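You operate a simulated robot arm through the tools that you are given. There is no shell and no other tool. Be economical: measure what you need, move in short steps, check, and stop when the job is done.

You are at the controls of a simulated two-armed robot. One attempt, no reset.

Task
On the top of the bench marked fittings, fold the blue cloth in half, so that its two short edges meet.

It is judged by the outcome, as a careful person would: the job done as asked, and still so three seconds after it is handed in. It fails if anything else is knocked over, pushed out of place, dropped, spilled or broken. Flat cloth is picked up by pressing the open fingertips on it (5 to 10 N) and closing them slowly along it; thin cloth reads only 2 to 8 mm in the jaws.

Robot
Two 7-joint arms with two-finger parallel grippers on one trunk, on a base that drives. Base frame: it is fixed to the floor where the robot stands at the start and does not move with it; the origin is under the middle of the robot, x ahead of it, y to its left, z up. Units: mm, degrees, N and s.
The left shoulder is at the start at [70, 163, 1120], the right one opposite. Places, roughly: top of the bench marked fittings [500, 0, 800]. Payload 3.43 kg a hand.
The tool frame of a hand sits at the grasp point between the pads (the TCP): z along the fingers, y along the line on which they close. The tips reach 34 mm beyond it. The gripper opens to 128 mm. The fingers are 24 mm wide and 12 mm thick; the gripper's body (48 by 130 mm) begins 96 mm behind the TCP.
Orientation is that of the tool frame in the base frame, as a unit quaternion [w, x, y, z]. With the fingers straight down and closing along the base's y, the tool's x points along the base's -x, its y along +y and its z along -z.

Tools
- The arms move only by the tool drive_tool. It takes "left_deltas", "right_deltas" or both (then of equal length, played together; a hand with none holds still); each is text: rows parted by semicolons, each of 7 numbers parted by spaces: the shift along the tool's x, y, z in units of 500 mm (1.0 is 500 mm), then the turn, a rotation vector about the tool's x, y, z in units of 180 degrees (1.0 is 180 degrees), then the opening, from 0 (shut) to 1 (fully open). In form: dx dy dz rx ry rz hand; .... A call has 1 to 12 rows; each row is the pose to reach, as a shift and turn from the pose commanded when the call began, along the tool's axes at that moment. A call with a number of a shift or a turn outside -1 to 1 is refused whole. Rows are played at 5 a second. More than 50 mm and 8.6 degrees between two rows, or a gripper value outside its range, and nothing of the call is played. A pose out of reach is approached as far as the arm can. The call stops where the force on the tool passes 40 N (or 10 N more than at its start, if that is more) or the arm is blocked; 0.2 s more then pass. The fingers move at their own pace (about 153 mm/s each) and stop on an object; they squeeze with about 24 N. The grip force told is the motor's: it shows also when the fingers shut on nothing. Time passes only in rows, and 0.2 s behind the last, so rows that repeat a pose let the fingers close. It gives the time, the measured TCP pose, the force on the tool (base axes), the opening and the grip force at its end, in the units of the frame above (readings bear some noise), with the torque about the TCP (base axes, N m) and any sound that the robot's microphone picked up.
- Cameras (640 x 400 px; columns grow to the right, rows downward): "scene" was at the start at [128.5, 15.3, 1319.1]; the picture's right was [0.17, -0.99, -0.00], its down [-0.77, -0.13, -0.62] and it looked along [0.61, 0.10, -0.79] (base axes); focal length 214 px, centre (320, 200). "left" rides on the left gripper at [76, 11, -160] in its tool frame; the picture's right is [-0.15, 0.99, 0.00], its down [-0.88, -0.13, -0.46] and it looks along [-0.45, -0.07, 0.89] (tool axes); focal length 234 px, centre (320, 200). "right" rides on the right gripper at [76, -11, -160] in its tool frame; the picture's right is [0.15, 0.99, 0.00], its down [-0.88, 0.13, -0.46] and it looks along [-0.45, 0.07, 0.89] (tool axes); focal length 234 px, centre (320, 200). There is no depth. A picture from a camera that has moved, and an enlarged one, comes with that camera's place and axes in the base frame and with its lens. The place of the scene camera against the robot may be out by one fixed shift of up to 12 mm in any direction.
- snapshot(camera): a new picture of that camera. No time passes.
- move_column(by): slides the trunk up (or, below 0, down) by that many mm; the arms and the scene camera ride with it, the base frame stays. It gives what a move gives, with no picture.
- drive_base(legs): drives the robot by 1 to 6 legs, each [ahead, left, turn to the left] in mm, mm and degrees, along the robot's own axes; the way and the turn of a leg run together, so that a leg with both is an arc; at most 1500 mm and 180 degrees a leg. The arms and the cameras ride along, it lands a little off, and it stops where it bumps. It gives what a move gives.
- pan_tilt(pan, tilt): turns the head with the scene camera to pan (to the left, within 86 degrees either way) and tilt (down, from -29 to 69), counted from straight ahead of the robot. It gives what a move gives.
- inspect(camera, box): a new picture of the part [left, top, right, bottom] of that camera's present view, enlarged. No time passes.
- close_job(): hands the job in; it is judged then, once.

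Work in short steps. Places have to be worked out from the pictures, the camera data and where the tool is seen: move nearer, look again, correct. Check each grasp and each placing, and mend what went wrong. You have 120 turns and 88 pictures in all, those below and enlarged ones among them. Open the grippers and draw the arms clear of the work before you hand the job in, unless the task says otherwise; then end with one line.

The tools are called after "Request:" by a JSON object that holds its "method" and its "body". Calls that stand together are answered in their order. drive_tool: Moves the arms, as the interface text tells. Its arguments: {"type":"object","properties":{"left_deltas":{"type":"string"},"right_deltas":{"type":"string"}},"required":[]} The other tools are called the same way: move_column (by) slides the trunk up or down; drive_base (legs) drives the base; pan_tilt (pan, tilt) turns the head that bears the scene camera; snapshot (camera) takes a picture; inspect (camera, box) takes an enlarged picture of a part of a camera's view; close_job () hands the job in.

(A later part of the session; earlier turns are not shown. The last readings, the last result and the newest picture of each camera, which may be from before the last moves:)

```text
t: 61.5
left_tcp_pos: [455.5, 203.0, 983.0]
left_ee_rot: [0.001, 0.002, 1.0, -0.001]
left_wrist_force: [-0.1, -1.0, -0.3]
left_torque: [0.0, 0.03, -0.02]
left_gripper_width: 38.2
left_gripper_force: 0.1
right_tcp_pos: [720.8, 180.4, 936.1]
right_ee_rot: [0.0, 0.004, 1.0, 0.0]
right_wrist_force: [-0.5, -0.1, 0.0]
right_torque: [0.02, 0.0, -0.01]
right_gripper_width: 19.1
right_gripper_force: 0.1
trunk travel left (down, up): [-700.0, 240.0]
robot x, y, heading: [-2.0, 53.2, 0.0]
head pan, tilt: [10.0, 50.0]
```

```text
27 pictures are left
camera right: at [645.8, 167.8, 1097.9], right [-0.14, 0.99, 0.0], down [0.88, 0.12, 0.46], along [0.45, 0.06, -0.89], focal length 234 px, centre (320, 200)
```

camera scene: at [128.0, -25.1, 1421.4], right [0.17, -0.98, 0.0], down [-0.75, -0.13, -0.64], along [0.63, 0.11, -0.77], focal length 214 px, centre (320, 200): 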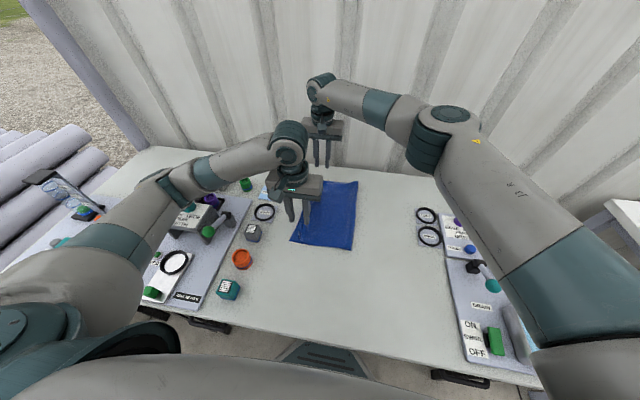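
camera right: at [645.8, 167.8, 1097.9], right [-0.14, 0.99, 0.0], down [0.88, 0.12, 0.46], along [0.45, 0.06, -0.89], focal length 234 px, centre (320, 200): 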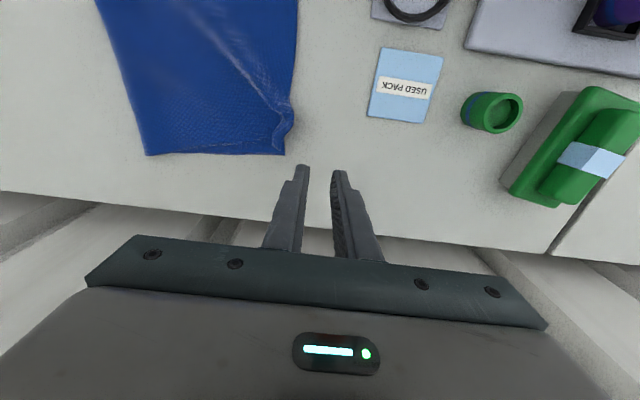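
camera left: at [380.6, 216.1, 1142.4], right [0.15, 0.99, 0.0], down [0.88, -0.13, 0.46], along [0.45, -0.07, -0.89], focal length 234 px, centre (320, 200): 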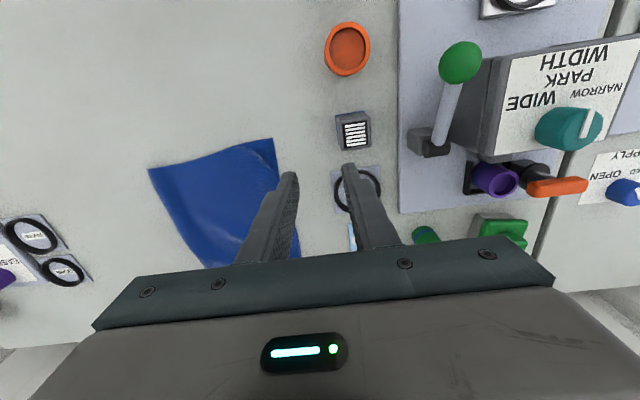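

The near top corner (a 25–45 mm triangle) is tucked under. I'll pinch the top layer with the left hand near (500,110), lift so the corner drops free, then lay it outward. I approach first.

Request:
{"method": "drive_tool", "body": {"left_deltas": "-0.03 -0.06 0.03 0 0 0 0.28;-0.06 -0.12 0.08 0 0 0 0.28;-0.089 -0.186 0.13 0 0 0 0.28;-0.089 -0.186 0.19 0 0 0 0.28;-0.089 -0.186 0.25 0 0 0 0.28;-0.089 -0.186 0.282 0 0 0 0.28"}}

Request:
{"method": "snapshot", "body": {"camera": "left"}}

```text
t: 62.9
left_tcp_pos: [499.9, 110.1, 843.1]
left_ee_rot: [0.001, 0.001, 1.0, -0.001]
left_wrist_force: [-0.2, -0.2, 0.1]
left_torque: [0.01, -0.02, 0.01]
left_gripper_width: 35.7
left_gripper_force: 0.1
right_tcp_pos: [721.9, 180.4, 936.8]
right_ee_rot: [0.0, 0.003, 1.0, -0.001]
right_wrist_force: [0.5, 0.8, 0.8]
right_torque: [0.03, -0.01, -0.03]
right_gripper_width: 19.0
right_gripper_force: 0.0
trunk travel left (down, up): [-700.0, 240.0]
robot x, y, heading: [-1.5, 52.6, -0.1]
head pan, tilt: [10.0, 50.0]
```

```text
26 pictures are left
camera left: at [424.7, 122.9, 1002.4], right [0.15, 0.99, 0.0], down [0.88, -0.13, 0.46], along [0.45, -0.07, -0.89], focal length 234 px, centre (320, 200)
```

left: 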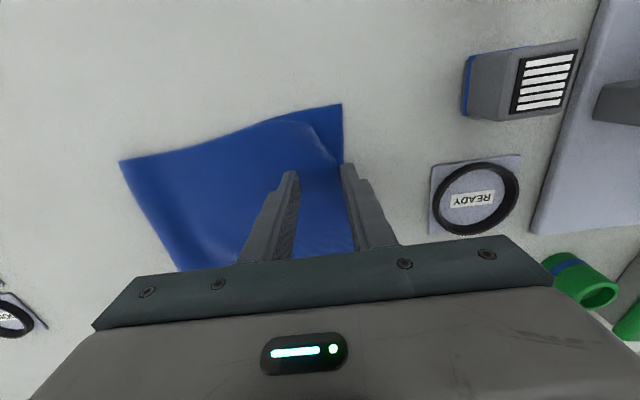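

The +y finger is right at the aligned edge. I lower to contact.

Request:
{"method": "drive_tool", "body": {"left_deltas": "0 -0.004 0.006 0 0 0 0.28;0 -0.004 0.012 0 0 0 0.28"}}

Request:
{"method": "drive_tool", "body": {"left_deltas": "0 0 0.002 0 0 0 0.28"}}

```text
t: 63.5
left_tcp_pos: [498.5, 108.7, 836.9]
left_ee_rot: [0.0, 0.002, 1.0, -0.001]
left_wrist_force: [0.1, -0.3, 0.2]
left_torque: [-0.02, 0.02, -0.02]
left_gripper_width: 35.7
left_gripper_force: 0.0
right_tcp_pos: [721.4, 181.1, 935.7]
right_ee_rot: [0.0, 0.003, 1.0, -0.001]
right_wrist_force: [-0.7, 0.0, 0.4]
right_torque: [0.02, 0.02, 0.03]
right_gripper_width: 19.2
right_gripper_force: 0.1
trunk travel left (down, up): [-700.0, 240.0]
robot x, y, heading: [2.3, 54.1, -0.2]
head pan, tilt: [10.0, 50.0]
```

```text
t: 63.9
left_tcp_pos: [499.8, 108.5, 836.2]
left_ee_rot: [0.0, 0.002, 1.0, -0.001]
left_wrist_force: [0.3, -0.8, 1.5]
left_torque: [0.03, 0.01, -0.03]
left_gripper_width: 35.6
left_gripper_force: 0.1
right_tcp_pos: [721.9, 181.5, 935.8]
right_ee_rot: [0.0, 0.004, 1.0, -0.001]
right_wrist_force: [1.2, 0.2, -0.5]
right_torque: [0.01, -0.03, 0.02]
right_gripper_width: 19.3
right_gripper_force: 0.1
trunk travel left (down, up): [-700.0, 240.0]
robot x, y, heading: [-1.9, 54.4, 0.1]
head pan, tilt: [10.0, 50.0]
```

Just touching. I press about 0.8 mm more, then close slowly.

Request:
{"method": "drive_tool", "body": {"left_deltas": "0 0 0.0016 0 0 0 0.28;0 0 0.0016 0 0 0 0.25;0 0 0.0016 0 0 0 0.22;0 0 0.0016 0 0 0 0.19;0 0 0.0016 0 0 0 0.16;0 0 0.0016 0 0 0 0.13;0 0 0.0016 0 0 0 0.1;0 0 0.0016 0 0 0 0.07;0 0 0.0016 0 0 0 0.04;0 0 0.0016 0 0 0 0;0 0 0.0016 0 0 0 0"}}

Request:
{"method": "snapshot", "body": {"camera": "left"}}

```text
t: 66.3
left_tcp_pos: [499.7, 109.4, 835.5]
left_ee_rot: [0.001, 0.001, 1.0, -0.001]
left_wrist_force: [1.6, 0.1, 25.9]
left_torque: [-0.01, -0.26, 0.06]
left_gripper_width: 3.0
left_gripper_force: 23.9
right_tcp_pos: [721.4, 180.5, 937.2]
right_ee_rot: [0.001, 0.003, 1.0, -0.001]
right_wrist_force: [-1.2, 0.7, 0.0]
right_torque: [-0.03, -0.01, -0.04]
right_gripper_width: 19.1
right_gripper_force: 0.1
trunk travel left (down, up): [-700.0, 240.0]
robot x, y, heading: [-2.0, 48.9, 0.0]
head pan, tilt: [10.0, 50.0]
```

```text
25 pictures are left
camera left: at [423.4, 122.3, 994.7], right [0.15, 0.99, 0.0], down [0.88, -0.13, 0.46], along [0.45, -0.07, -0.89], focal length 234 px, centre (320, 200)
```

left: 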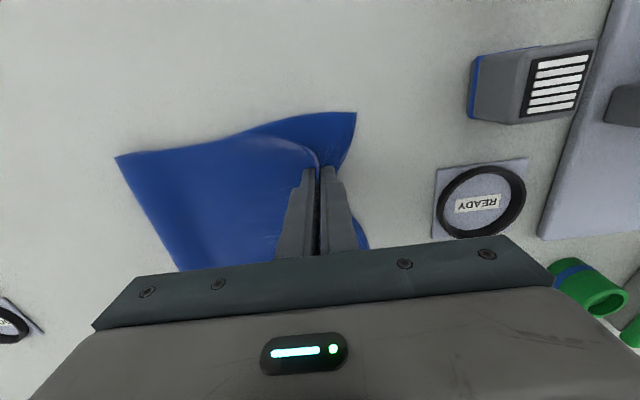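

It holds 3 mm, possibly the top layer only. I lift 30 mm and check whether the bottom layer follows.

Request:
{"method": "drive_tool", "body": {"left_deltas": "0 0 -0.02 0 0 0 0;0 0 -0.05 0 0 0 0;0 0 -0.08 0 0 0 0;0 0 -0.08 0 0 0 0"}}

Request:
{"method": "inspect", "body": {"camera": "left", "box": [200, 80, 420, 260]}}

```text
t: 67.3
left_tcp_pos: [500.2, 108.7, 874.1]
left_ee_rot: [0.001, 0.001, 1.0, -0.001]
left_wrist_force: [0.4, 0.1, -0.3]
left_torque: [0.01, -0.04, 0.03]
left_gripper_width: 2.7
left_gripper_force: 23.9
right_tcp_pos: [721.6, 180.7, 936.5]
right_ee_rot: [0.0, 0.003, 1.0, -0.001]
right_wrist_force: [-0.6, 0.3, -0.6]
right_torque: [-0.01, 0.02, -0.04]
right_gripper_width: 19.2
right_gripper_force: 0.1
trunk travel left (down, up): [-700.0, 240.0]
robot x, y, heading: [-1.8, 53.2, 0.1]
head pan, tilt: [10.0, 50.0]
```

```text
2.22 times, centred on (310, 170) of left
camera zoom: at [425.0, 121.6, 1033.6], right [0.15, 0.99, 0.0], down [0.88, -0.13, 0.46], along [0.45, -0.07, -0.89], focal length 520 px, centre (342, 267)
```

zoom: 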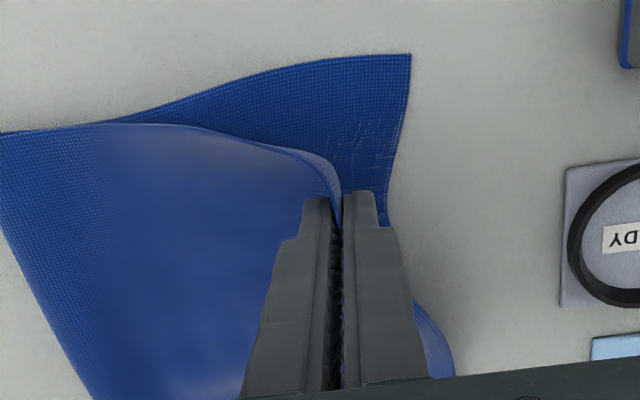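

Only the top layer came up. I raise further, swing outward so the corner hangs free over the bottom corner, then lay it down moving inward.

Request:
{"method": "drive_tool", "body": {"left_deltas": "0.016 0.02 -0.04 0 0 0 0;0.04 0.05 -0.07 0 0 0 0;0.04 0.05 -0.07 0 0 0 0;0.04 0.05 -0.07 0 0 0 0;0.04 0.05 -0.03 0 0 0 0;0.04 0.05 0 0 0 0 0"}}

Request:
{"method": "inspect", "body": {"camera": "left", "box": [200, 80, 420, 260]}}

Request:
{"method": "inspect", "body": {"camera": "scene", "box": [285, 150, 435, 260]}}

```text
t: 68.7
left_tcp_pos: [481.3, 134.4, 876.4]
left_ee_rot: [0.0, 0.002, 1.0, -0.001]
left_wrist_force: [0.0, -0.1, -0.3]
left_torque: [0.0, -0.01, -0.02]
left_gripper_width: 3.0
left_gripper_force: 23.9
right_tcp_pos: [721.0, 181.2, 936.3]
right_ee_rot: [0.0, 0.003, 1.0, -0.001]
right_wrist_force: [-0.2, 0.1, -0.2]
right_torque: [0.03, 0.04, -0.01]
right_gripper_width: 19.1
right_gripper_force: 0.1
trunk travel left (down, up): [-700.0, 240.0]
robot x, y, heading: [-2.0, 52.3, -0.3]
head pan, tilt: [10.0, 50.0]
```

```text
2.22 times, centred on (310, 170) of left
camera zoom: at [405.2, 146.5, 1034.9], right [0.15, 0.99, 0.0], down [0.88, -0.13, 0.46], along [0.45, -0.07, -0.89], focal length 520 px, centre (342, 267)
```

zoom: 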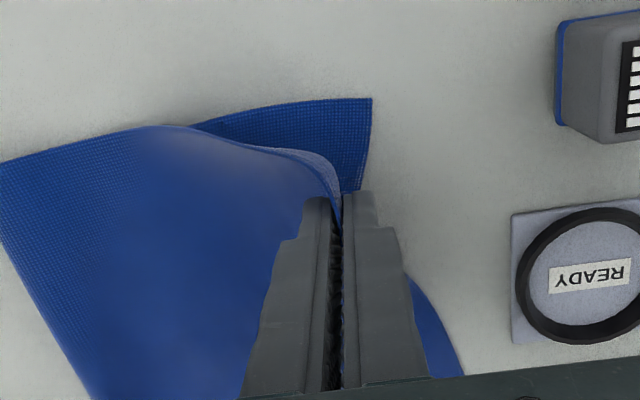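

```text
3.64 times, centred on (360, 205) of scene
camera zoom: at [129.2, 68.9, 1421.5], right [0.17, -0.99, 0.0], down [-0.75, -0.13, -0.64], along [0.63, 0.11, -0.77], focal length 780 px, centre (174, 182)
```

zoom: 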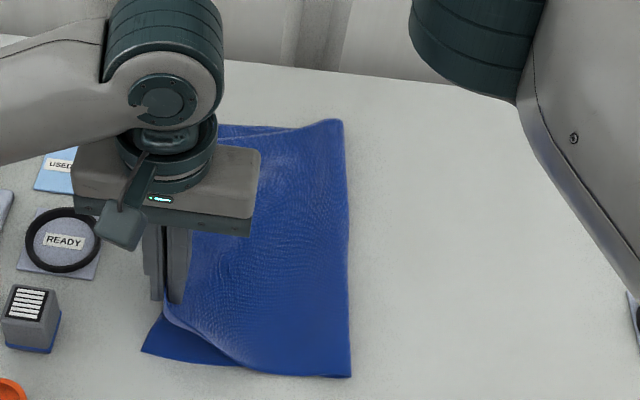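

The near edge is gripped with its corner bent up alongside. I lower at (495,122), then release while moving +y, so the -y finger pushes the standing edge over to the left.

Request:
{"method": "drive_tool", "body": {"left_deltas": "-0.01 -0.008 0.025 0 0 0 0;-0.02 -0.016 0.05 0 0 0 0;-0.028 -0.024 0.075 0 0 0 0;-0.028 -0.012 0.075 0 0 0 0.1;-0.028 0.004 0.075 0 0 0 0.22;-0.028 0.02 0.073 0 0 0 0.22;-0.028 0.04 0.073 0 0 0 0.22;-0.028 0.055 0.073 0 0 0 0.22;-0.028 0.055 0.04 0 0 0 0.22;-0.028 0.055 -0.04 0 0 0 0.22;0.04 0.055 -0.12 0 0 0 0.22"}}

Request:
{"method": "inspect", "body": {"camera": "left", "box": [120, 80, 420, 260]}}

Request:
{"method": "inspect", "body": {"camera": "scene", "box": [285, 150, 435, 260]}}

```text
refused: row 11 steps farther than a row can; nothing moved
```

```text
2.13 times, centred on (270, 170) of left
camera zoom: at [405.2, 146.5, 1034.9], right [0.15, 0.99, 0.0], down [0.88, -0.13, 0.46], along [0.45, -0.07, -0.89], focal length 500 px, centre (427, 264)
```

zoom: 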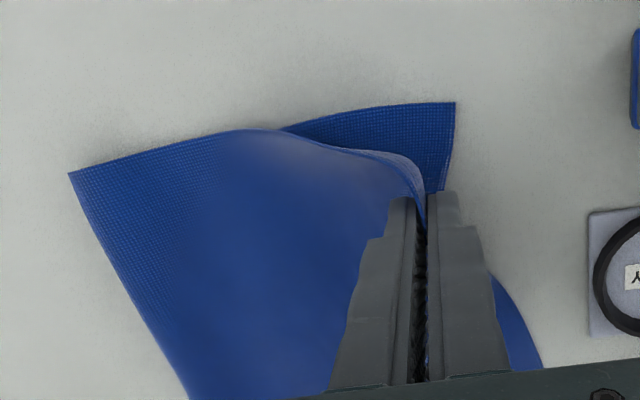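

```text
3.64 times, centred on (360, 205) of scene
camera zoom: at [129.2, 68.9, 1421.5], right [0.17, -0.99, 0.0], down [-0.75, -0.13, -0.64], along [0.63, 0.11, -0.77], focal length 780 px, centre (174, 182)
```

zoom: 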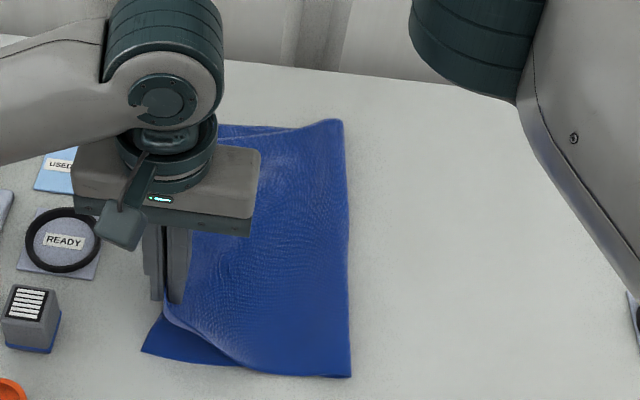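

The last row was too long a step, so nothing moved. I resend with that row dropped.

Request:
{"method": "drive_tool", "body": {"left_deltas": "-0.01 -0.008 0.025 0 0 0 0;-0.02 -0.016 0.05 0 0 0 0;-0.028 -0.024 0.075 0 0 0 0;-0.028 -0.012 0.075 0 0 0 0.1;-0.028 0.004 0.075 0 0 0 0.22;-0.028 0.02 0.073 0 0 0 0.22;-0.028 0.04 0.073 0 0 0 0.22;-0.028 0.055 0.073 0 0 0 0.22;-0.028 0.055 0.04 0 0 0 0.22;-0.028 0.055 -0.04 0 0 0 0.22;-0.028 0.1 -0.12 0 0 0 0.22"}}

Request:
{"method": "inspect", "body": {"camera": "left", "box": [100, 80, 400, 260]}}

Request:
{"method": "inspect", "body": {"camera": "scene", "box": [285, 150, 435, 260]}}

```text
t: 71.1
left_tcp_pos: [495.6, 187.1, 933.3]
left_ee_rot: [-0.001, 0.002, 1.0, -0.001]
left_wrist_force: [-0.2, -0.3, -0.7]
left_torque: [-0.02, -0.01, -0.01]
left_gripper_width: 28.5
left_gripper_force: 0.1
right_tcp_pos: [719.9, 183.1, 936.5]
right_ee_rot: [0.0, 0.003, 1.0, -0.002]
right_wrist_force: [0.2, 0.2, -0.3]
right_torque: [-0.04, 0.0, 0.0]
right_gripper_width: 18.9
right_gripper_force: 0.0
trunk travel left (down, up): [-700.0, 240.0]
robot x, y, heading: [-2.2, 55.4, -0.0]
head pan, tilt: [10.0, 50.0]
```

```text
2.13 times, centred on (250, 170) of left
camera zoom: at [419.9, 199.2, 1092.4], right [0.15, 0.99, 0.0], down [0.88, -0.13, 0.46], along [0.45, -0.07, -0.89], focal length 500 px, centre (469, 264)
```

zoom: 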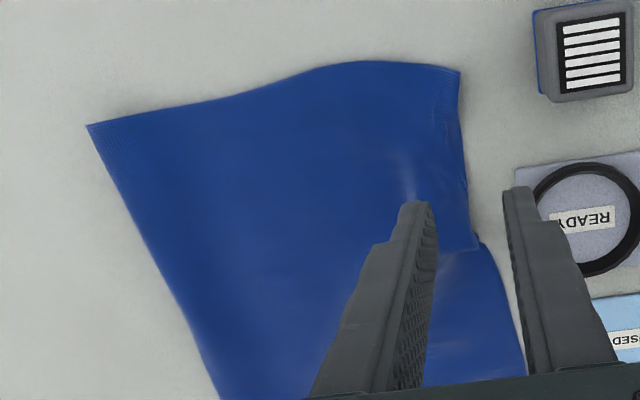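

```text
3.64 times, centred on (360, 205) of scene
camera zoom: at [128.4, 70.8, 1421.3], right [0.17, -0.99, 0.0], down [-0.75, -0.13, -0.64], along [0.63, 0.11, -0.77], focal length 780 px, centre (174, 182)
```

zoom: 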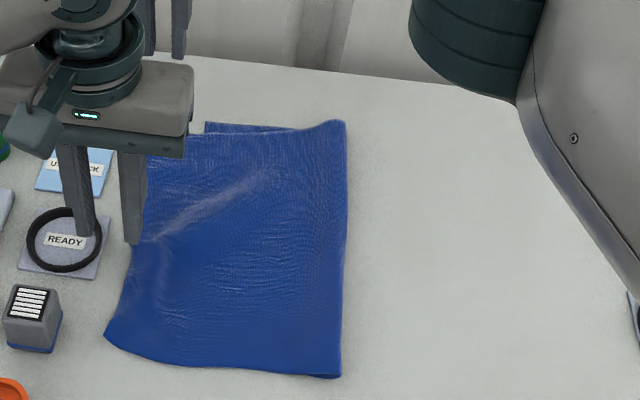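

The near corner is now spread and covers the bottom layer, though the near side slid left somewhat. I move both hands aside for a full view.

Request:
{"method": "drive_tool", "body": {"left_deltas": "0.05 0.04 -0.05 0 0 0 0.22;0.11 0.08 -0.08 0 0 0 0.22;0.17 0.1 -0.11 0 0 0 0.1;0.23 0.12 -0.11 0 0 0 0", "right_deltas": "0 -0.08 -0.02 0 0 0 0.15;0 -0.16 -0.04 0 0 0 0.15;0 -0.24 -0.05 0 0 0 0.15;0 -0.28 -0.05 0 0 0 0.15"}}

Request:
{"method": "inspect", "body": {"camera": "scene", "box": [285, 150, 435, 260]}}

Request:
{"method": "snapshot", "body": {"camera": "right"}}

```text
t: 72.1
left_tcp_pos: [377.6, 245.4, 986.8]
left_ee_rot: [0.0, 0.002, 1.0, -0.001]
left_wrist_force: [-1.0, 0.2, 0.3]
left_torque: [-0.02, -0.02, -0.01]
left_gripper_width: 0.1
left_gripper_force: 24.0
right_tcp_pos: [720.3, 44.1, 965.7]
right_ee_rot: [0.0, 0.002, 1.0, -0.001]
right_wrist_force: [0.6, -0.3, 0.1]
right_torque: [-0.01, -0.01, 0.02]
right_gripper_width: 19.1
right_gripper_force: 0.2
trunk travel left (down, up): [-700.0, 240.0]
robot x, y, heading: [0.7, 53.6, -0.2]
head pan, tilt: [10.0, 50.0]
```

```text
3.64 times, centred on (360, 205) of scene
camera zoom: at [127.8, 69.4, 1421.6], right [0.17, -0.99, 0.0], down [-0.75, -0.13, -0.64], along [0.63, 0.11, -0.77], focal length 780 px, centre (174, 182)
```

zoom: 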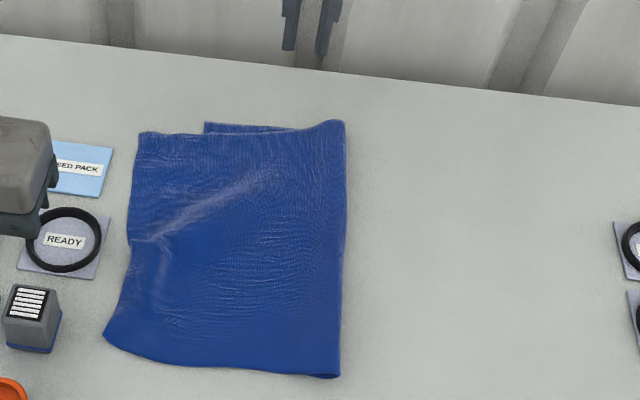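

```text
16 pictures are left
camera right: at [643.8, 31.1, 1126.3], right [-0.14, 0.99, 0.0], down [0.88, 0.13, 0.46], along [0.45, 0.06, -0.89], focal length 234 px, centre (320, 200)
```

right: 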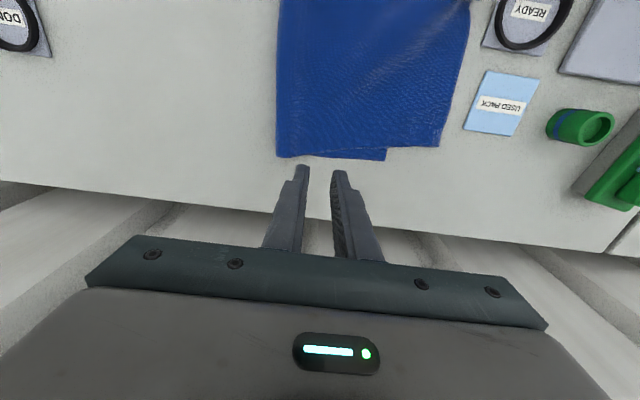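

The flap has unrolled fully, but the top layer now overshoots the bottom: far top corner ≈(700,207) against bottom (730,138), with the fold at y≈-17. The edge now points the right way, so I regrip the top edge at both corners with both fingertips on cloth, lift it and bring it back.

Request:
{"method": "drive_tool", "body": {"left_deltas": "-0.04 -0.035 0.02 0 0 0 0.235;-0.08 -0.07 0.04 0 0 0 0.235;-0.12 -0.105 0.07 0 0 0 0.235;-0.16 -0.14 0.12 0 0 0 0.235;-0.195 -0.177 0.17 0 0 0 0.235;-0.195 -0.177 0.23 0 0 0 0.235;-0.195 -0.177 0.274 0 0 0 0.235", "right_deltas": "0.02 0.06 0 0 0 0 0.235;0.04 0.12 0.01 0 0 0 0.235;0.06 0.18 0.03 0 0 0 0.235;0.08 0.23 0.07 0 0 0 0.235;0.08 0.26 0.12 0 0 0 0.235;0.08 0.26 0.18 0 0 0 0.235;0.08 0.26 0.232 0 0 0 0.235"}}

Request:
{"method": "snapshot", "body": {"camera": "left"}}

Request:
{"method": "snapshot", "body": {"camera": "right"}}

```text
t: 73.7
left_tcp_pos: [479.3, 156.0, 850.6]
left_ee_rot: [0.0, 0.002, 1.0, -0.001]
left_wrist_force: [0.8, 0.6, -0.2]
left_torque: [-0.01, 0.03, -0.01]
left_gripper_width: 30.0
left_gripper_force: 0.0
right_tcp_pos: [680.9, 171.2, 844.9]
right_ee_rot: [0.0, 0.002, 1.0, -0.001]
right_wrist_force: [0.3, -0.8, -0.5]
right_torque: [0.0, 0.0, 0.01]
right_gripper_width: 29.9
right_gripper_force: 0.0
trunk travel left (down, up): [-700.0, 240.0]
robot x, y, heading: [1.2, 52.1, -0.2]
head pan, tilt: [10.0, 50.0]
```

```text
15 pictures are left
camera left: at [403.5, 168.5, 1009.2], right [0.15, 0.99, 0.0], down [0.88, -0.13, 0.46], along [0.45, -0.07, -0.89], focal length 234 px, centre (320, 200)
```

left: 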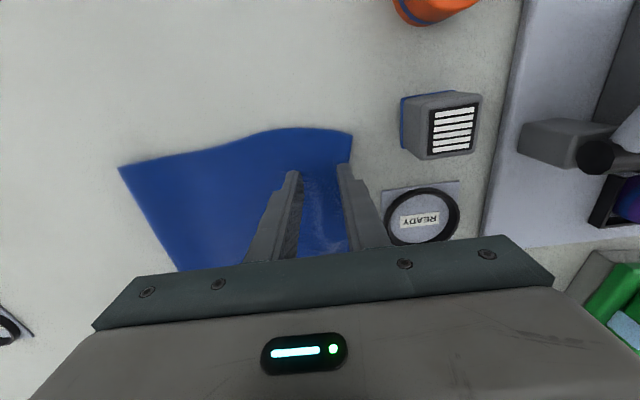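

```text
14 pictures are left
camera right: at [604.6, 159.4, 1005.1], right [-0.14, 0.99, 0.0], down [0.88, 0.13, 0.46], along [0.45, 0.06, -0.89], focal length 234 px, centre (320, 200)
```

right: 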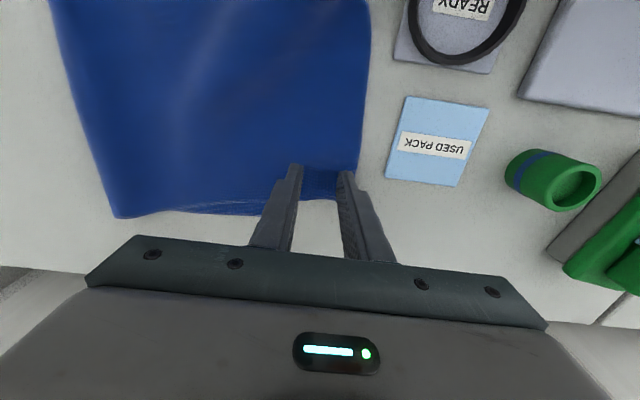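

Both pairs sit on the top layer about 5 mm inside its edge. I lower both to near contact.

Request:
{"method": "drive_tool", "body": {"left_deltas": "0 0 0.014 0 0 0 0.235;0 0 0.027 0 0 0 0.235", "right_deltas": "0 0 0.009 0 0 0 0.235;0 0 0.017 0 0 0 0.235"}}

Request:
{"method": "drive_tool", "body": {"left_deltas": "0 0 0.0024 0 0 0 0.235", "right_deltas": "0 0 0.0024 0 0 0 0.235"}}

```text
t: 74.3
left_tcp_pos: [478.7, 153.9, 837.8]
left_ee_rot: [0.0, 0.002, 1.0, -0.001]
left_wrist_force: [0.3, 0.3, -0.2]
left_torque: [-0.01, 0.0, -0.01]
left_gripper_width: 29.6
left_gripper_force: 0.0
right_tcp_pos: [682.4, 170.3, 837.0]
right_ee_rot: [-0.001, 0.004, 1.0, -0.001]
right_wrist_force: [0.7, -0.6, 0.1]
right_torque: [0.0, 0.0, -0.01]
right_gripper_width: 30.3
right_gripper_force: 0.2
trunk travel left (down, up): [-700.0, 240.0]
robot x, y, heading: [-1.5, 55.8, 0.3]
head pan, tilt: [10.0, 50.0]
```

```text
t: 74.7
left_tcp_pos: [477.4, 155.1, 838.3]
left_ee_rot: [0.001, 0.001, 1.0, -0.002]
left_wrist_force: [0.2, -0.9, -0.7]
left_torque: [0.01, 0.01, -0.01]
left_gripper_width: 30.0
left_gripper_force: 0.0
right_tcp_pos: [681.2, 170.1, 836.8]
right_ee_rot: [-0.001, 0.003, 1.0, -0.002]
right_wrist_force: [-0.4, 0.4, 1.3]
right_torque: [0.0, -0.02, -0.03]
right_gripper_width: 30.1
right_gripper_force: 0.0
trunk travel left (down, up): [-700.0, 240.0]
robot x, y, heading: [-0.1, 54.1, -0.4]
head pan, tilt: [10.0, 50.0]
```

Request:
{"method": "drive_tool", "body": {"left_deltas": "0 0 0.003 0 0 0 0.235", "right_deltas": "0 0 0.0012 0 0 0 0.235"}}

```text
t: 75.1
left_tcp_pos: [477.2, 156.2, 835.7]
left_ee_rot: [0.0, 0.002, 1.0, -0.002]
left_wrist_force: [0.6, -0.4, 7.2]
left_torque: [-0.18, 0.01, 0.04]
left_gripper_width: 30.4
left_gripper_force: 0.4
right_tcp_pos: [681.6, 170.8, 836.9]
right_ee_rot: [0.0, 0.003, 1.0, -0.001]
right_wrist_force: [0.6, -0.5, 1.4]
right_torque: [0.02, -0.04, -0.02]
right_gripper_width: 30.0
right_gripper_force: 0.1
trunk travel left (down, up): [-700.0, 240.0]
robot x, y, heading: [1.9, 52.0, -0.6]
head pan, tilt: [10.0, 50.0]
```

Left 7 N; the right goes down 0.7 mm more as both close slowly.

Request:
{"method": "drive_tool", "body": {"left_deltas": "0 0 0 0 0 0 0.235;0 0 0 0 0 0 0.21;0 0 0 0 0 0 0.185;0 0 0 0 0 0 0.16;0 0 0 0 0 0 0.13;0 0 0 0 0 0 0.1;0 0 0 0 0 0 0.07;0 0 0 0 0 0 0.04;0 0 0 0 0 0 0;0 0 0 0 0 0 0", "right_deltas": "0 0 0.0014 0 0 0 0.235;0 0 0.0014 0 0 0 0.21;0 0 0.0014 0 0 0 0.185;0 0 0.0014 0 0 0 0.16;0 0 0.0014 0 0 0 0.13;0 0 0.0014 0 0 0 0.1;0 0 0.0014 0 0 0 0.07;0 0 0.0014 0 0 0 0.04;0 0 0.0014 0 0 0 0;0 0 0.0014 0 0 0 0"}}

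```text
t: 77.3
left_tcp_pos: [477.0, 155.8, 837.0]
left_ee_rot: [0.001, 0.001, 1.0, -0.001]
left_wrist_force: [0.1, 0.5, 13.8]
left_torque: [-0.06, 0.12, -0.04]
left_gripper_width: 4.9
left_gripper_force: 24.0
right_tcp_pos: [680.7, 171.5, 835.8]
right_ee_rot: [0.001, 0.003, 1.0, 0.0]
right_wrist_force: [0.7, 0.8, 7.1]
right_torque: [0.04, -0.03, -0.03]
right_gripper_width: 1.8
right_gripper_force: 24.2
trunk travel left (down, up): [-700.0, 240.0]
robot x, y, heading: [-0.6, 53.5, 0.0]
head pan, tilt: [10.0, 50.0]
```

Both grip (4.9 and 1.8 mm). I lift 60 mm while moving 30 mm to -y and check that only the top layer comes.

Request:
{"method": "drive_tool", "body": {"left_deltas": "0 0 -0.03 0 0 0 0;0 -0.02 -0.06 0 0 0 0;0 -0.04 -0.09 0 0 0 0;0 -0.06 -0.12 0 0 0 0", "right_deltas": "0 0 -0.03 0 0 0 0;0 -0.02 -0.06 0 0 0 0;0 -0.04 -0.09 0 0 0 0;0 -0.06 -0.12 0 0 0 0"}}

Request:
{"method": "snapshot", "body": {"camera": "left"}}

Request:
{"method": "snapshot", "body": {"camera": "right"}}

```text
t: 78.3
left_tcp_pos: [476.7, 126.8, 896.4]
left_ee_rot: [0.0, 0.002, 1.0, 0.0]
left_wrist_force: [-0.2, 0.1, -0.2]
left_torque: [0.0, 0.02, 0.02]
left_gripper_width: 4.7
left_gripper_force: 24.1
right_tcp_pos: [682.1, 140.9, 895.4]
right_ee_rot: [-0.001, 0.003, 1.0, 0.0]
right_wrist_force: [0.4, 0.2, 0.0]
right_torque: [-0.01, -0.01, 0.0]
right_gripper_width: 2.0
right_gripper_force: 24.2
trunk travel left (down, up): [-700.0, 240.0]
robot x, y, heading: [0.1, 53.4, 0.0]
head pan, tilt: [10.0, 50.0]
```

```text
13 pictures are left
camera left: at [401.2, 139.7, 1055.3], right [0.15, 0.99, 0.0], down [0.88, -0.13, 0.46], along [0.45, -0.07, -0.89], focal length 234 px, centre (320, 200)
```

left: 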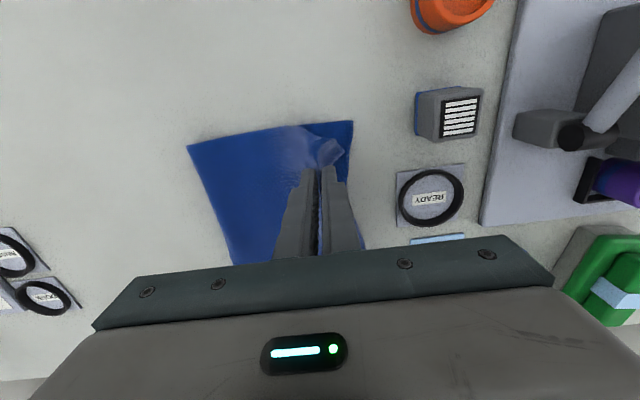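

```text
12 pictures are left
camera right: at [606.1, 128.7, 1056.1], right [-0.14, 0.99, 0.0], down [0.88, 0.13, 0.46], along [0.45, 0.06, -0.89], focal length 234 px, centre (320, 200)
```

right: 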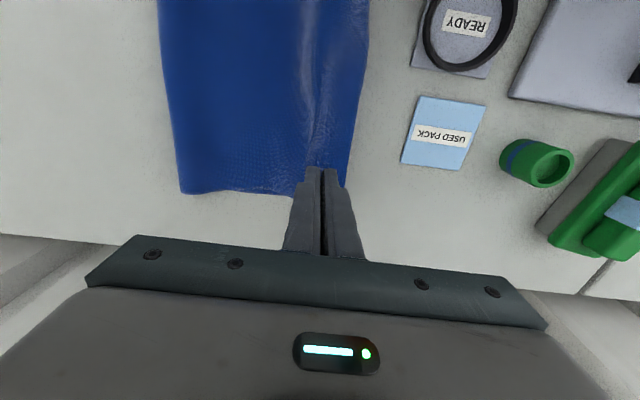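

Only the top layer lifted; the bottom corners stay at near (445,166) and far (730,138). The fold should therefore sit at y≈-32 (near) and ≈-60 (far). I raise and move back right so it rolls out, then return.

Request:
{"method": "drive_tool", "body": {"left_deltas": "0 -0.02 -0.05 0 0 0 0;0 -0.05 -0.1 0 0 0 0;0 -0.09 -0.14 0 0 0 0;0 -0.13 -0.165 0 0 0 0;0 -0.165 -0.172 0 0 0 0;0 -0.2 -0.172 0 0 0 0", "right_deltas": "0 -0.04 -0.05 0 0 0 0;0 -0.09 -0.1 0 0 0 0;0 -0.14 -0.14 0 0 0 0;0 -0.19 -0.165 0 0 0 0;0 -0.24 -0.172 0 0 0 0;0 -0.284 -0.172 0 0 0 0"}}

Request:
{"method": "drive_base", "body": {"legs": [[0, -90, 0], [0, 80, 0]]}}

Request:
{"method": "snapshot", "body": {"camera": "left"}}

Request:
{"method": "snapshot", "body": {"camera": "right"}}

```text
t: 79.7
left_tcp_pos: [477.7, 25.0, 982.3]
left_ee_rot: [0.0, 0.002, 1.0, 0.0]
left_wrist_force: [-0.4, 0.0, -0.2]
left_torque: [-0.02, -0.04, -0.02]
left_gripper_width: 4.4
left_gripper_force: 24.1
right_tcp_pos: [681.6, -1.4, 980.6]
right_ee_rot: [0.0, 0.003, 1.0, 0.0]
right_wrist_force: [0.3, -0.5, 0.4]
right_torque: [0.03, 0.01, -0.02]
right_gripper_width: 2.0
right_gripper_force: 24.5
trunk travel left (down, up): [-700.0, 240.0]
robot x, y, heading: [-0.6, 53.7, -0.1]
head pan, tilt: [10.0, 50.0]
```

```text
t: 81.5
left_tcp_pos: [477.6, 15.1, 982.0]
left_ee_rot: [0.0, 0.003, 1.0, 0.0]
left_wrist_force: [0.2, -0.6, -0.3]
left_torque: [-0.02, -0.01, 0.03]
left_gripper_width: 4.7
left_gripper_force: 24.2
right_tcp_pos: [683.0, -11.9, 980.7]
right_ee_rot: [0.001, 0.003, 1.0, 0.0]
right_wrist_force: [0.0, 0.0, -1.4]
right_torque: [-0.02, -0.02, -0.01]
right_gripper_width: 2.2
right_gripper_force: 24.2
trunk travel left (down, up): [-700.0, 240.0]
robot x, y, heading: [-1.4, 40.7, -0.0]
head pan, tilt: [10.0, 50.0]
```

```text
11 pictures are left
camera left: at [402.2, 27.8, 1141.1], right [0.15, 0.99, 0.0], down [0.88, -0.13, 0.46], along [0.45, -0.07, -0.89], focal length 234 px, centre (320, 200)
```

left: 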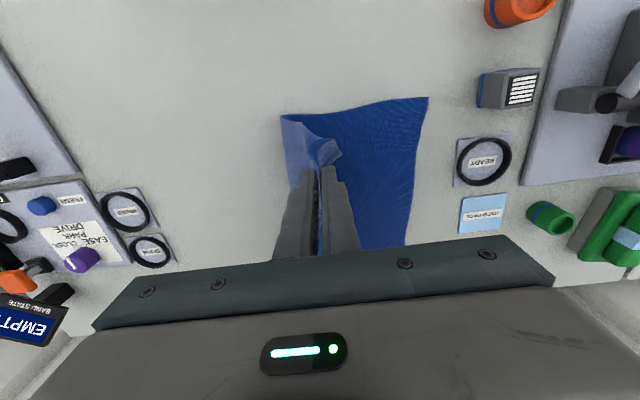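

```text
10 pictures are left
camera right: at [605.1, -23.1, 1141.5], right [-0.14, 0.99, 0.0], down [0.88, 0.12, 0.46], along [0.45, 0.06, -0.89], focal length 234 px, centre (320, 200)
```

right: 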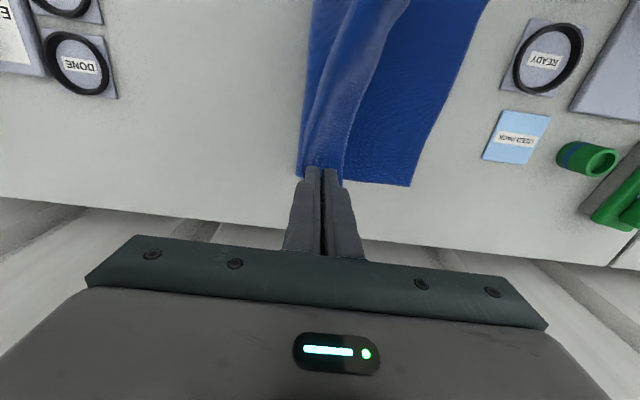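

Near fold is at y≈-33 as wanted; the far fold at y≈-39 needs about 20 mm more. I dip the right hand further right and down to roll it out, then return.

Request:
{"method": "drive_tool", "body": {"right_deltas": "0 -0.04 0.036 0 0 0 0;0 -0.08 0.072 0 0 0 0;0 -0.13 0.095 0 0 0 0;0 -0.15 0.095 0 0 0 0;0 -0.13 0.05 0 0 0 0;0 -0.1 0.015 0 0 0 0;0 -0.05 0.005 0 0 0 0;0 0 0.012 0 0 0 0"}}

Request:
{"method": "drive_tool", "body": {"left_deltas": "0 0.04 0.024 0 0 0 0;0 0.08 0.056 0 0 0 0;0 0.114 0.088 0 0 0 0;0 0.144 0.128 0 0 0 0;0 0.17 0.168 0 0 0 0;0 0.192 0.208 0 0 0 0;0 0.21 0.242 0 0 0 0", "right_deltas": "0 0.044 0.02 0 0 0 0;0 0.084 0.05 0 0 0 0;0 0.116 0.084 0 0 0 0;0 0.144 0.12 0 0 0 0;0 0.17 0.16 0 0 0 0;0 0.194 0.198 0 0 0 0;0 0.212 0.23 0 0 0 0"}}

Request:
{"method": "snapshot", "body": {"camera": "left"}}

Request:
{"method": "snapshot", "body": {"camera": "right"}}

```text
t: 83.3
left_tcp_pos: [477.4, 16.8, 981.7]
left_ee_rot: [0.0, 0.003, 1.0, -0.001]
left_wrist_force: [0.6, 0.1, 0.1]
left_torque: [-0.02, -0.01, -0.01]
left_gripper_width: 4.7
left_gripper_force: 23.3
right_tcp_pos: [681.2, -12.2, 976.2]
right_ee_rot: [0.0, 0.004, 1.0, -0.001]
right_wrist_force: [-0.5, -0.3, -0.5]
right_torque: [-0.04, 0.01, -0.01]
right_gripper_width: 2.1
right_gripper_force: 24.0
trunk travel left (down, up): [-700.0, 240.0]
robot x, y, heading: [1.8, 44.8, -0.2]
head pan, tilt: [10.0, 50.0]
```

```text
t: 84.9
left_tcp_pos: [481.4, 121.5, 861.2]
left_ee_rot: [0.0, 0.003, 1.0, 0.0]
left_wrist_force: [-0.2, 0.1, 0.2]
left_torque: [-0.01, -0.02, -0.03]
left_gripper_width: 4.5
left_gripper_force: 24.3
right_tcp_pos: [682.9, 95.5, 859.2]
right_ee_rot: [0.0, 0.003, 1.0, -0.002]
right_wrist_force: [0.0, -0.2, 0.3]
right_torque: [-0.01, 0.06, 0.0]
right_gripper_width: 2.1
right_gripper_force: 24.1
trunk travel left (down, up): [-700.0, 240.0]
robot x, y, heading: [-0.5, 39.5, -0.4]
head pan, tilt: [10.0, 50.0]
```

```text
9 pictures are left
camera left: at [406.0, 133.8, 1020.1], right [0.15, 0.99, 0.0], down [0.88, -0.13, 0.46], along [0.45, -0.07, -0.89], focal length 234 px, centre (320, 200)
```

left: 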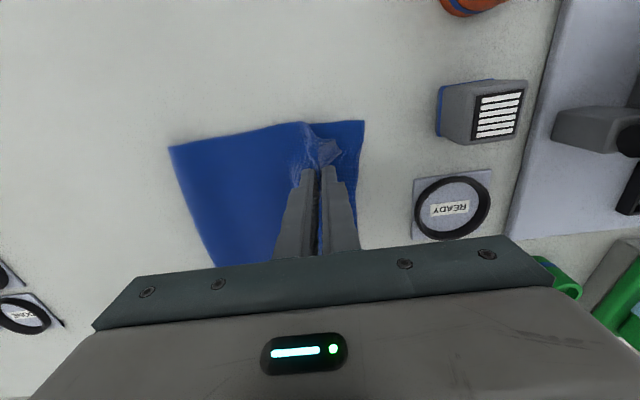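

```text
8 pictures are left
camera right: at [606.3, 83.9, 1020.0], right [-0.14, 0.99, 0.0], down [0.88, 0.12, 0.46], along [0.45, 0.06, -0.89], focal length 234 px, centre (320, 200)
```

right: 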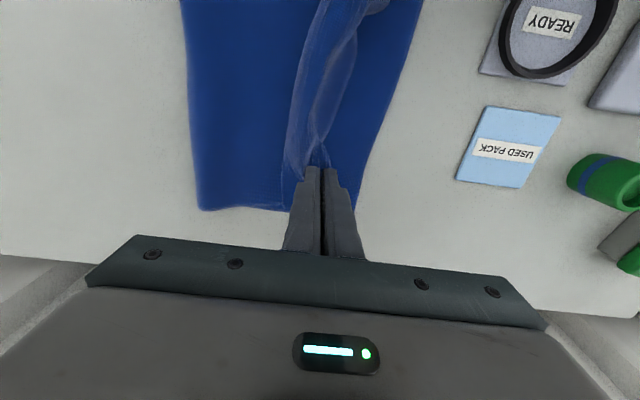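

The fold rolled forward again (near -17, far -31): my arc radius must match the ~150 mm of free top layer. I raise, go back right, dip to lay the fold out, and return on a tighter ~125 mm arc.

Request:
{"method": "drive_tool", "body": {"left_deltas": "0 -0.01 -0.06 0 0 0 0;0 -0.04 -0.12 0 0 0 0;0 -0.08 -0.18 0 0 0 0;0 -0.13 -0.22 0 0 0 0;0 -0.18 -0.226 0 0 0 0", "right_deltas": "0 -0.01 -0.06 0 0 0 0;0 -0.04 -0.12 0 0 0 0;0 -0.08 -0.18 0 0 0 0;0 -0.13 -0.22 0 0 0 0;0 -0.18 -0.226 0 0 0 0"}}

Request:
{"method": "drive_base", "body": {"legs": [[0, -110, 0]]}}

Request:
{"method": "drive_tool", "body": {"left_deltas": "0 0 0.05 0 0 0 0;0 0 0.09 0 0 0 0;0 0 0.09 0 0 0 0;0 0 0.04 0 0 0 0", "right_deltas": "0 0 0.05 0 0 0 0;0 -0.02 0.09 0 0 0 0;0 -0.02 0.09 0 0 0 0;0 0 0.04 0 0 0 0"}}

Request:
{"method": "drive_base", "body": {"legs": [[0, 75, 0]]}}

Request:
{"method": "snapshot", "body": {"camera": "scene"}}

```text
t: 86.1
left_tcp_pos: [478.2, 27.9, 976.3]
left_ee_rot: [0.0, 0.002, 1.0, 0.0]
left_wrist_force: [-0.1, 0.1, -0.3]
left_torque: [0.06, 0.0, 0.01]
left_gripper_width: 4.7
left_gripper_force: 23.8
right_tcp_pos: [681.6, 1.2, 972.6]
right_ee_rot: [0.0, 0.003, 1.0, 0.0]
right_wrist_force: [-0.5, -0.5, 0.7]
right_torque: [0.02, -0.01, -0.01]
right_gripper_width: 2.0
right_gripper_force: 23.4
trunk travel left (down, up): [-700.0, 240.0]
robot x, y, heading: [1.2, 44.5, -0.1]
head pan, tilt: [10.0, 50.0]
```

```text
t: 87.2
left_tcp_pos: [477.2, -79.1, 975.2]
left_ee_rot: [0.0, 0.003, 1.0, -0.001]
left_wrist_force: [0.3, -0.1, 0.0]
left_torque: [-0.02, -0.01, -0.02]
left_gripper_width: 4.5
left_gripper_force: 23.5
right_tcp_pos: [680.5, -106.9, 971.6]
right_ee_rot: [0.0, 0.005, 1.0, -0.001]
right_wrist_force: [0.5, -0.5, -0.5]
right_torque: [0.01, 0.0, -0.02]
right_gripper_width: 1.8
right_gripper_force: 24.3
trunk travel left (down, up): [-700.0, 240.0]
robot x, y, heading: [-0.7, -67.1, -0.4]
head pan, tilt: [10.0, 50.0]
```

```text
t: 88.2
left_tcp_pos: [475.8, -79.4, 958.7]
left_ee_rot: [0.0, 0.003, 1.0, -0.001]
left_wrist_force: [-0.6, 0.6, 0.6]
left_torque: [0.0, 0.02, 0.01]
left_gripper_width: 4.5
left_gripper_force: 24.8
right_tcp_pos: [681.4, -105.5, 954.3]
right_ee_rot: [0.0, 0.004, 1.0, -0.001]
right_wrist_force: [-0.6, -0.2, -0.2]
right_torque: [-0.01, -0.01, -0.04]
right_gripper_width: 2.0
right_gripper_force: 23.9
trunk travel left (down, up): [-700.0, 240.0]
robot x, y, heading: [0.5, -67.7, -0.1]
head pan, tilt: [10.0, 50.0]
```

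```text
t: 89.3
left_tcp_pos: [477.3, -4.4, 959.0]
left_ee_rot: [0.0, 0.001, 1.0, 0.0]
left_wrist_force: [0.3, -0.2, 0.5]
left_torque: [0.0, -0.01, -0.05]
left_gripper_width: 4.4
left_gripper_force: 24.1
right_tcp_pos: [682.0, -31.1, 953.5]
right_ee_rot: [0.0, 0.005, 1.0, -0.001]
right_wrist_force: [0.6, -0.9, -1.0]
right_torque: [-0.01, -0.01, -0.04]
right_gripper_width: 1.9
right_gripper_force: 23.0
trunk travel left (down, up): [-700.0, 240.0]
robot x, y, heading: [-5.0, 8.7, 0.1]
head pan, tilt: [10.0, 50.0]
```

```text
7 pictures are left
camera scene: at [128.9, 23.6, 1421.5], right [0.17, -0.99, 0.0], down [-0.75, -0.13, -0.64], along [0.63, 0.11, -0.77], focal length 214 px, centre (320, 200)
```

scene: 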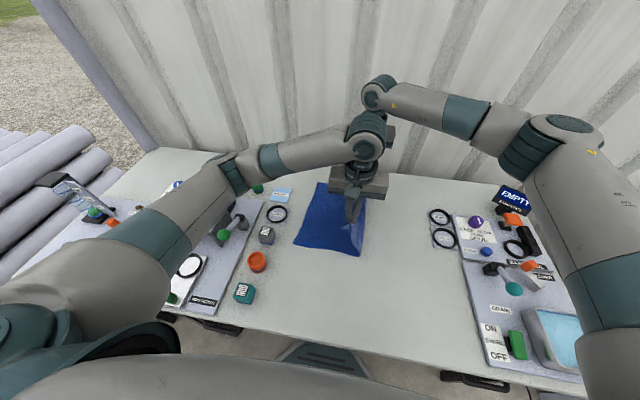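

The near fold is out at y≈-45 with the bottom edge at ≈163, a good split. I bring both hands down the tighter arc.

Request:
{"method": "drive_tool", "body": {"left_deltas": "0 0.04 0.02 0 0 0 0;0 0.085 0.055 0 0 0 0;0 0.125 0.1 0 0 0 0;0 0.165 0.145 0 0 0 0;0 0.195 0.19 0 0 0 0;0 0.22 0.22 0 0 0 0;0 0.23 0.236 0 0 0 0", "right_deltas": "0 0.04 0.02 0 0 0 0;0 0.085 0.05 0 0 0 0;0 0.125 0.095 0 0 0 0;0 0.165 0.14 0 0 0 0;0 0.195 0.18 0 0 0 0;0 0.22 0.21 0 0 0 0;0 0.23 0.226 0 0 0 0"}}

Request:
{"method": "snapshot", "body": {"camera": "right"}}

```text
t: 90.9
left_tcp_pos: [478.4, 110.8, 840.9]
left_ee_rot: [0.0, 0.002, 1.0, -0.001]
left_wrist_force: [-0.8, 0.4, 2.1]
left_torque: [0.03, 0.04, 0.02]
left_gripper_width: 4.8
left_gripper_force: 23.8
right_tcp_pos: [685.1, 84.9, 841.2]
right_ee_rot: [0.0, 0.004, 1.0, -0.001]
right_wrist_force: [0.0, -0.2, 0.9]
right_torque: [0.01, 0.02, -0.02]
right_gripper_width: 2.0
right_gripper_force: 24.2
trunk travel left (down, up): [-700.0, 240.0]
robot x, y, heading: [-0.5, 10.1, -0.1]
head pan, tilt: [10.0, 50.0]
```

```text
6 pictures are left
camera right: at [608.1, 73.7, 1001.7], right [-0.14, 0.99, 0.0], down [0.88, 0.12, 0.46], along [0.45, 0.06, -0.89], focal length 234 px, centre (320, 200)
```

right: 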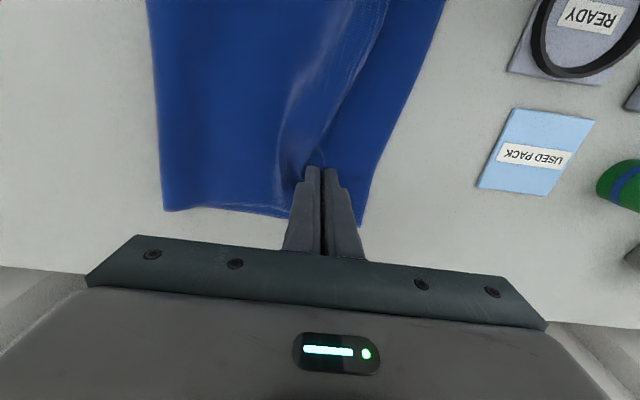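

The far fold is at y≈-64 and the bottom edge at ≈133, nearly an even half. I shift slightly, lower 2 mm, open, and lift straight up.

Request:
{"method": "drive_tool", "body": {"left_deltas": "0 0.012 0.002 0 0 0 0;0 0.012 0.004 0 0 0 0.06;0 0.012 0.004 0 0 0 0.14;0 0.012 0.004 0 0 0 0.22;0 0.012 -0.03 0 0 0 0.22;0 0.012 -0.1 0 0 0 0.22;0.06 0.06 -0.15 0 0 0 0.22;0.12 0.12 -0.2 0 0 0 0.22;0.17 0.18 -0.22 0 0 0 0.1", "right_deltas": "0 0.006 0.002 0 0 0 0;0 0.006 0.004 0 0 0 0.06;0 0.006 0.004 0 0 0 0.14;0 0.006 0.004 0 0 0 0.22;0 0.006 -0.03 0 0 0 0.22;0 0.006 -0.1 0 0 0 0.22;0 -0.06 -0.15 0 0 0 0.22;0 -0.13 -0.2 0 0 0 0.22;0 -0.2 -0.22 0 0 0 0.1"}}

Request:
{"method": "inspect", "body": {"camera": "scene", "box": [260, 150, 410, 265]}}

```text
t: 92.9
left_tcp_pos: [391.0, 198.4, 950.5]
left_ee_rot: [-0.001, 0.002, 1.0, -0.001]
left_wrist_force: [-0.6, 0.5, 0.2]
left_torque: [0.03, 0.01, -0.02]
left_gripper_width: 12.8
left_gripper_force: 0.0
right_tcp_pos: [683.9, -18.5, 950.0]
right_ee_rot: [0.0, 0.004, 1.0, 0.0]
right_wrist_force: [-0.4, -0.4, 0.6]
right_torque: [0.0, -0.01, 0.01]
right_gripper_width: 12.8
right_gripper_force: 0.1
trunk travel left (down, up): [-700.0, 240.0]
robot x, y, heading: [-2.6, 6.8, -0.2]
head pan, tilt: [10.0, 50.0]
```

```text
3.48 times, centred on (335, 208) of scene
camera zoom: at [127.9, 22.7, 1421.5], right [0.17, -0.99, 0.0], down [-0.75, -0.13, -0.64], along [0.63, 0.11, -0.77], focal length 746 px, centre (268, 174)
```

zoom: 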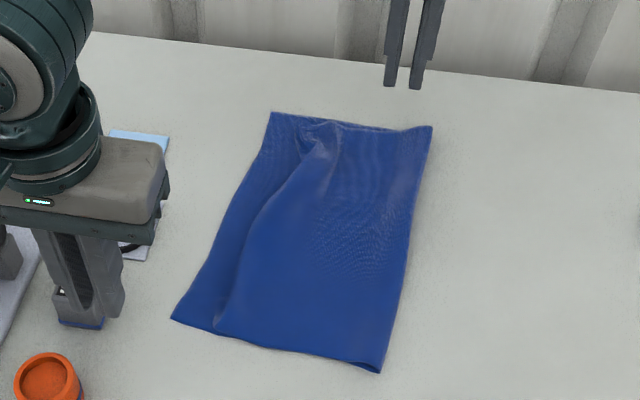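

There's a hump left from the pinches. I zoom in on the left strip to tell whether the top edge reaches the bottom edge.

Request:
{"method": "inspect", "body": {"camera": "scene", "box": [295, 175, 365, 260]}}

```text
4.71 times, centred on (330, 218) of scene
camera zoom: at [127.9, 22.7, 1421.5], right [0.17, -0.99, 0.0], down [-0.75, -0.13, -0.64], along [0.63, 0.11, -0.77], focal length 1009 px, centre (273, 118)
```

zoom: 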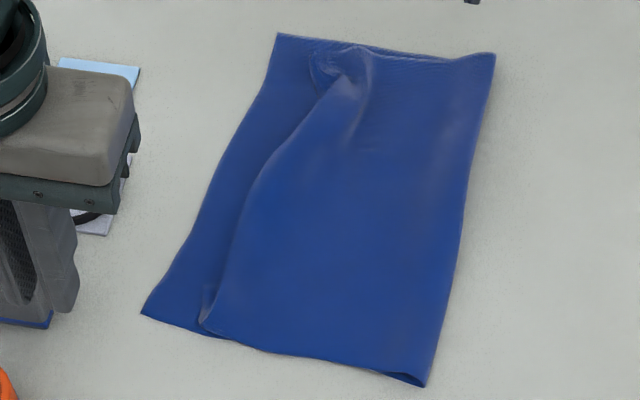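

The top layer's last ~40 mm is tucked under at both ends (crest y≈124 near, ≈78 far). I'll pinch the crest from outside, lift so the tucked part hangs down, place its tip on the bottom edge and lay it while moving inward. I position both hands.

Request:
{"method": "drive_tool", "body": {"left_deltas": "-0.05 -0.04 0 0 0 0 0.235;-0.1 -0.09 0.02 0 0 0 0.235;-0.14 -0.13 0.06 0 0 0 0.235;-0.178 -0.167 0.11 0 0 0 0.235;-0.178 -0.167 0.17 0 0 0 0.235;-0.178 -0.167 0.215 0 0 0 0.235", "right_deltas": "0 0.06 0 0 0 0 0.235;0 0.12 0.03 0 0 0 0.235;0.008 0.183 0.07 0 0 0 0.235;0.008 0.183 0.12 0 0 0 0.235;0.008 0.183 0.17 0 0 0 0.235;0.008 0.183 0.205 0 0 0 0.235"}}

Request:
{"method": "snapshot", "body": {"camera": "right"}}

```text
t: 94.3
left_tcp_pos: [482.9, 115.3, 844.1]
left_ee_rot: [-0.001, 0.001, 1.0, -0.001]
left_wrist_force: [-0.3, 0.1, 0.8]
left_torque: [0.0, 0.02, -0.01]
left_gripper_width: 30.0
left_gripper_force: 0.0
right_tcp_pos: [678.9, 75.4, 849.6]
right_ee_rot: [0.0, 0.003, 1.0, -0.001]
right_wrist_force: [0.2, 0.4, -0.2]
right_torque: [0.03, 0.05, -0.02]
right_gripper_width: 29.9
right_gripper_force: 0.1
trunk travel left (down, up): [-700.0, 240.0]
robot x, y, heading: [-0.8, 4.0, 0.0]
head pan, tilt: [10.0, 50.0]
```

```text
3 pictures are left
camera right: at [603.0, 63.6, 1009.4], right [-0.14, 0.99, 0.0], down [0.88, 0.12, 0.46], along [0.45, 0.06, -0.89], focal length 234 px, centre (320, 200)
```

right: 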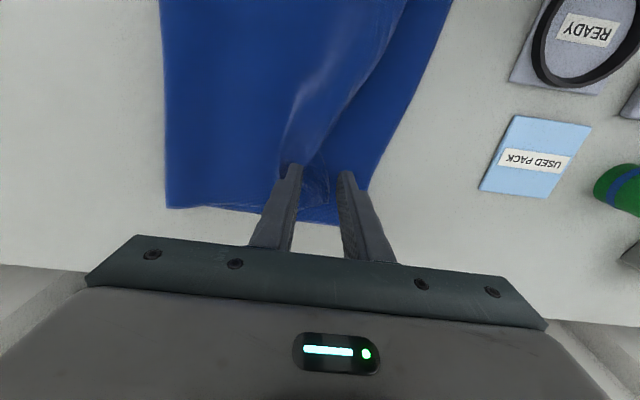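

At the far end the flap lies between the fingers with its edge at y≈87, just inside the +y finger. I lower both to contact.

Request:
{"method": "drive_tool", "body": {"left_deltas": "0 0 0.008 0 0 0 0.235;0 0 0.014 0 0 0 0.235", "right_deltas": "0 0 0.014 0 0 0 0.235;0 0 0.025 0 0 0 0.235"}}

Request:
{"method": "drive_tool", "body": {"left_deltas": "0 0 0.0026 0 0 0 0.235", "right_deltas": "0 0 0.0026 0 0 0 0.235"}}

```text
t: 94.9
left_tcp_pos: [483.0, 114.5, 836.5]
left_ee_rot: [0.001, 0.002, 1.0, -0.001]
left_wrist_force: [0.0, 0.2, 1.1]
left_torque: [-0.02, -0.04, -0.02]
left_gripper_width: 30.1
left_gripper_force: 0.2
right_tcp_pos: [678.9, 74.8, 838.1]
right_ee_rot: [0.0, 0.003, 1.0, -0.001]
right_wrist_force: [-0.1, 0.1, 2.4]
right_torque: [-0.09, -0.01, 0.03]
right_gripper_width: 30.5
right_gripper_force: 0.0
trunk travel left (down, up): [-700.0, 240.0]
robot x, y, heading: [-1.4, 7.6, 0.1]
head pan, tilt: [10.0, 50.0]
```

```text
t: 95.3
left_tcp_pos: [481.8, 115.6, 837.1]
left_ee_rot: [0.002, 0.002, 1.0, 0.0]
left_wrist_force: [1.5, 1.3, 15.6]
left_torque: [-0.13, -0.09, 0.04]
left_gripper_width: 29.4
left_gripper_force: 0.1
right_tcp_pos: [679.2, 76.2, 837.3]
right_ee_rot: [0.001, 0.004, 1.0, -0.001]
right_wrist_force: [0.3, -1.9, 6.7]
right_torque: [-0.16, 0.03, 0.01]
right_gripper_width: 30.6
right_gripper_force: 0.2
trunk travel left (down, up): [-700.0, 240.0]
robot x, y, heading: [1.2, 7.3, -0.1]
head pan, tilt: [10.0, 50.0]
```

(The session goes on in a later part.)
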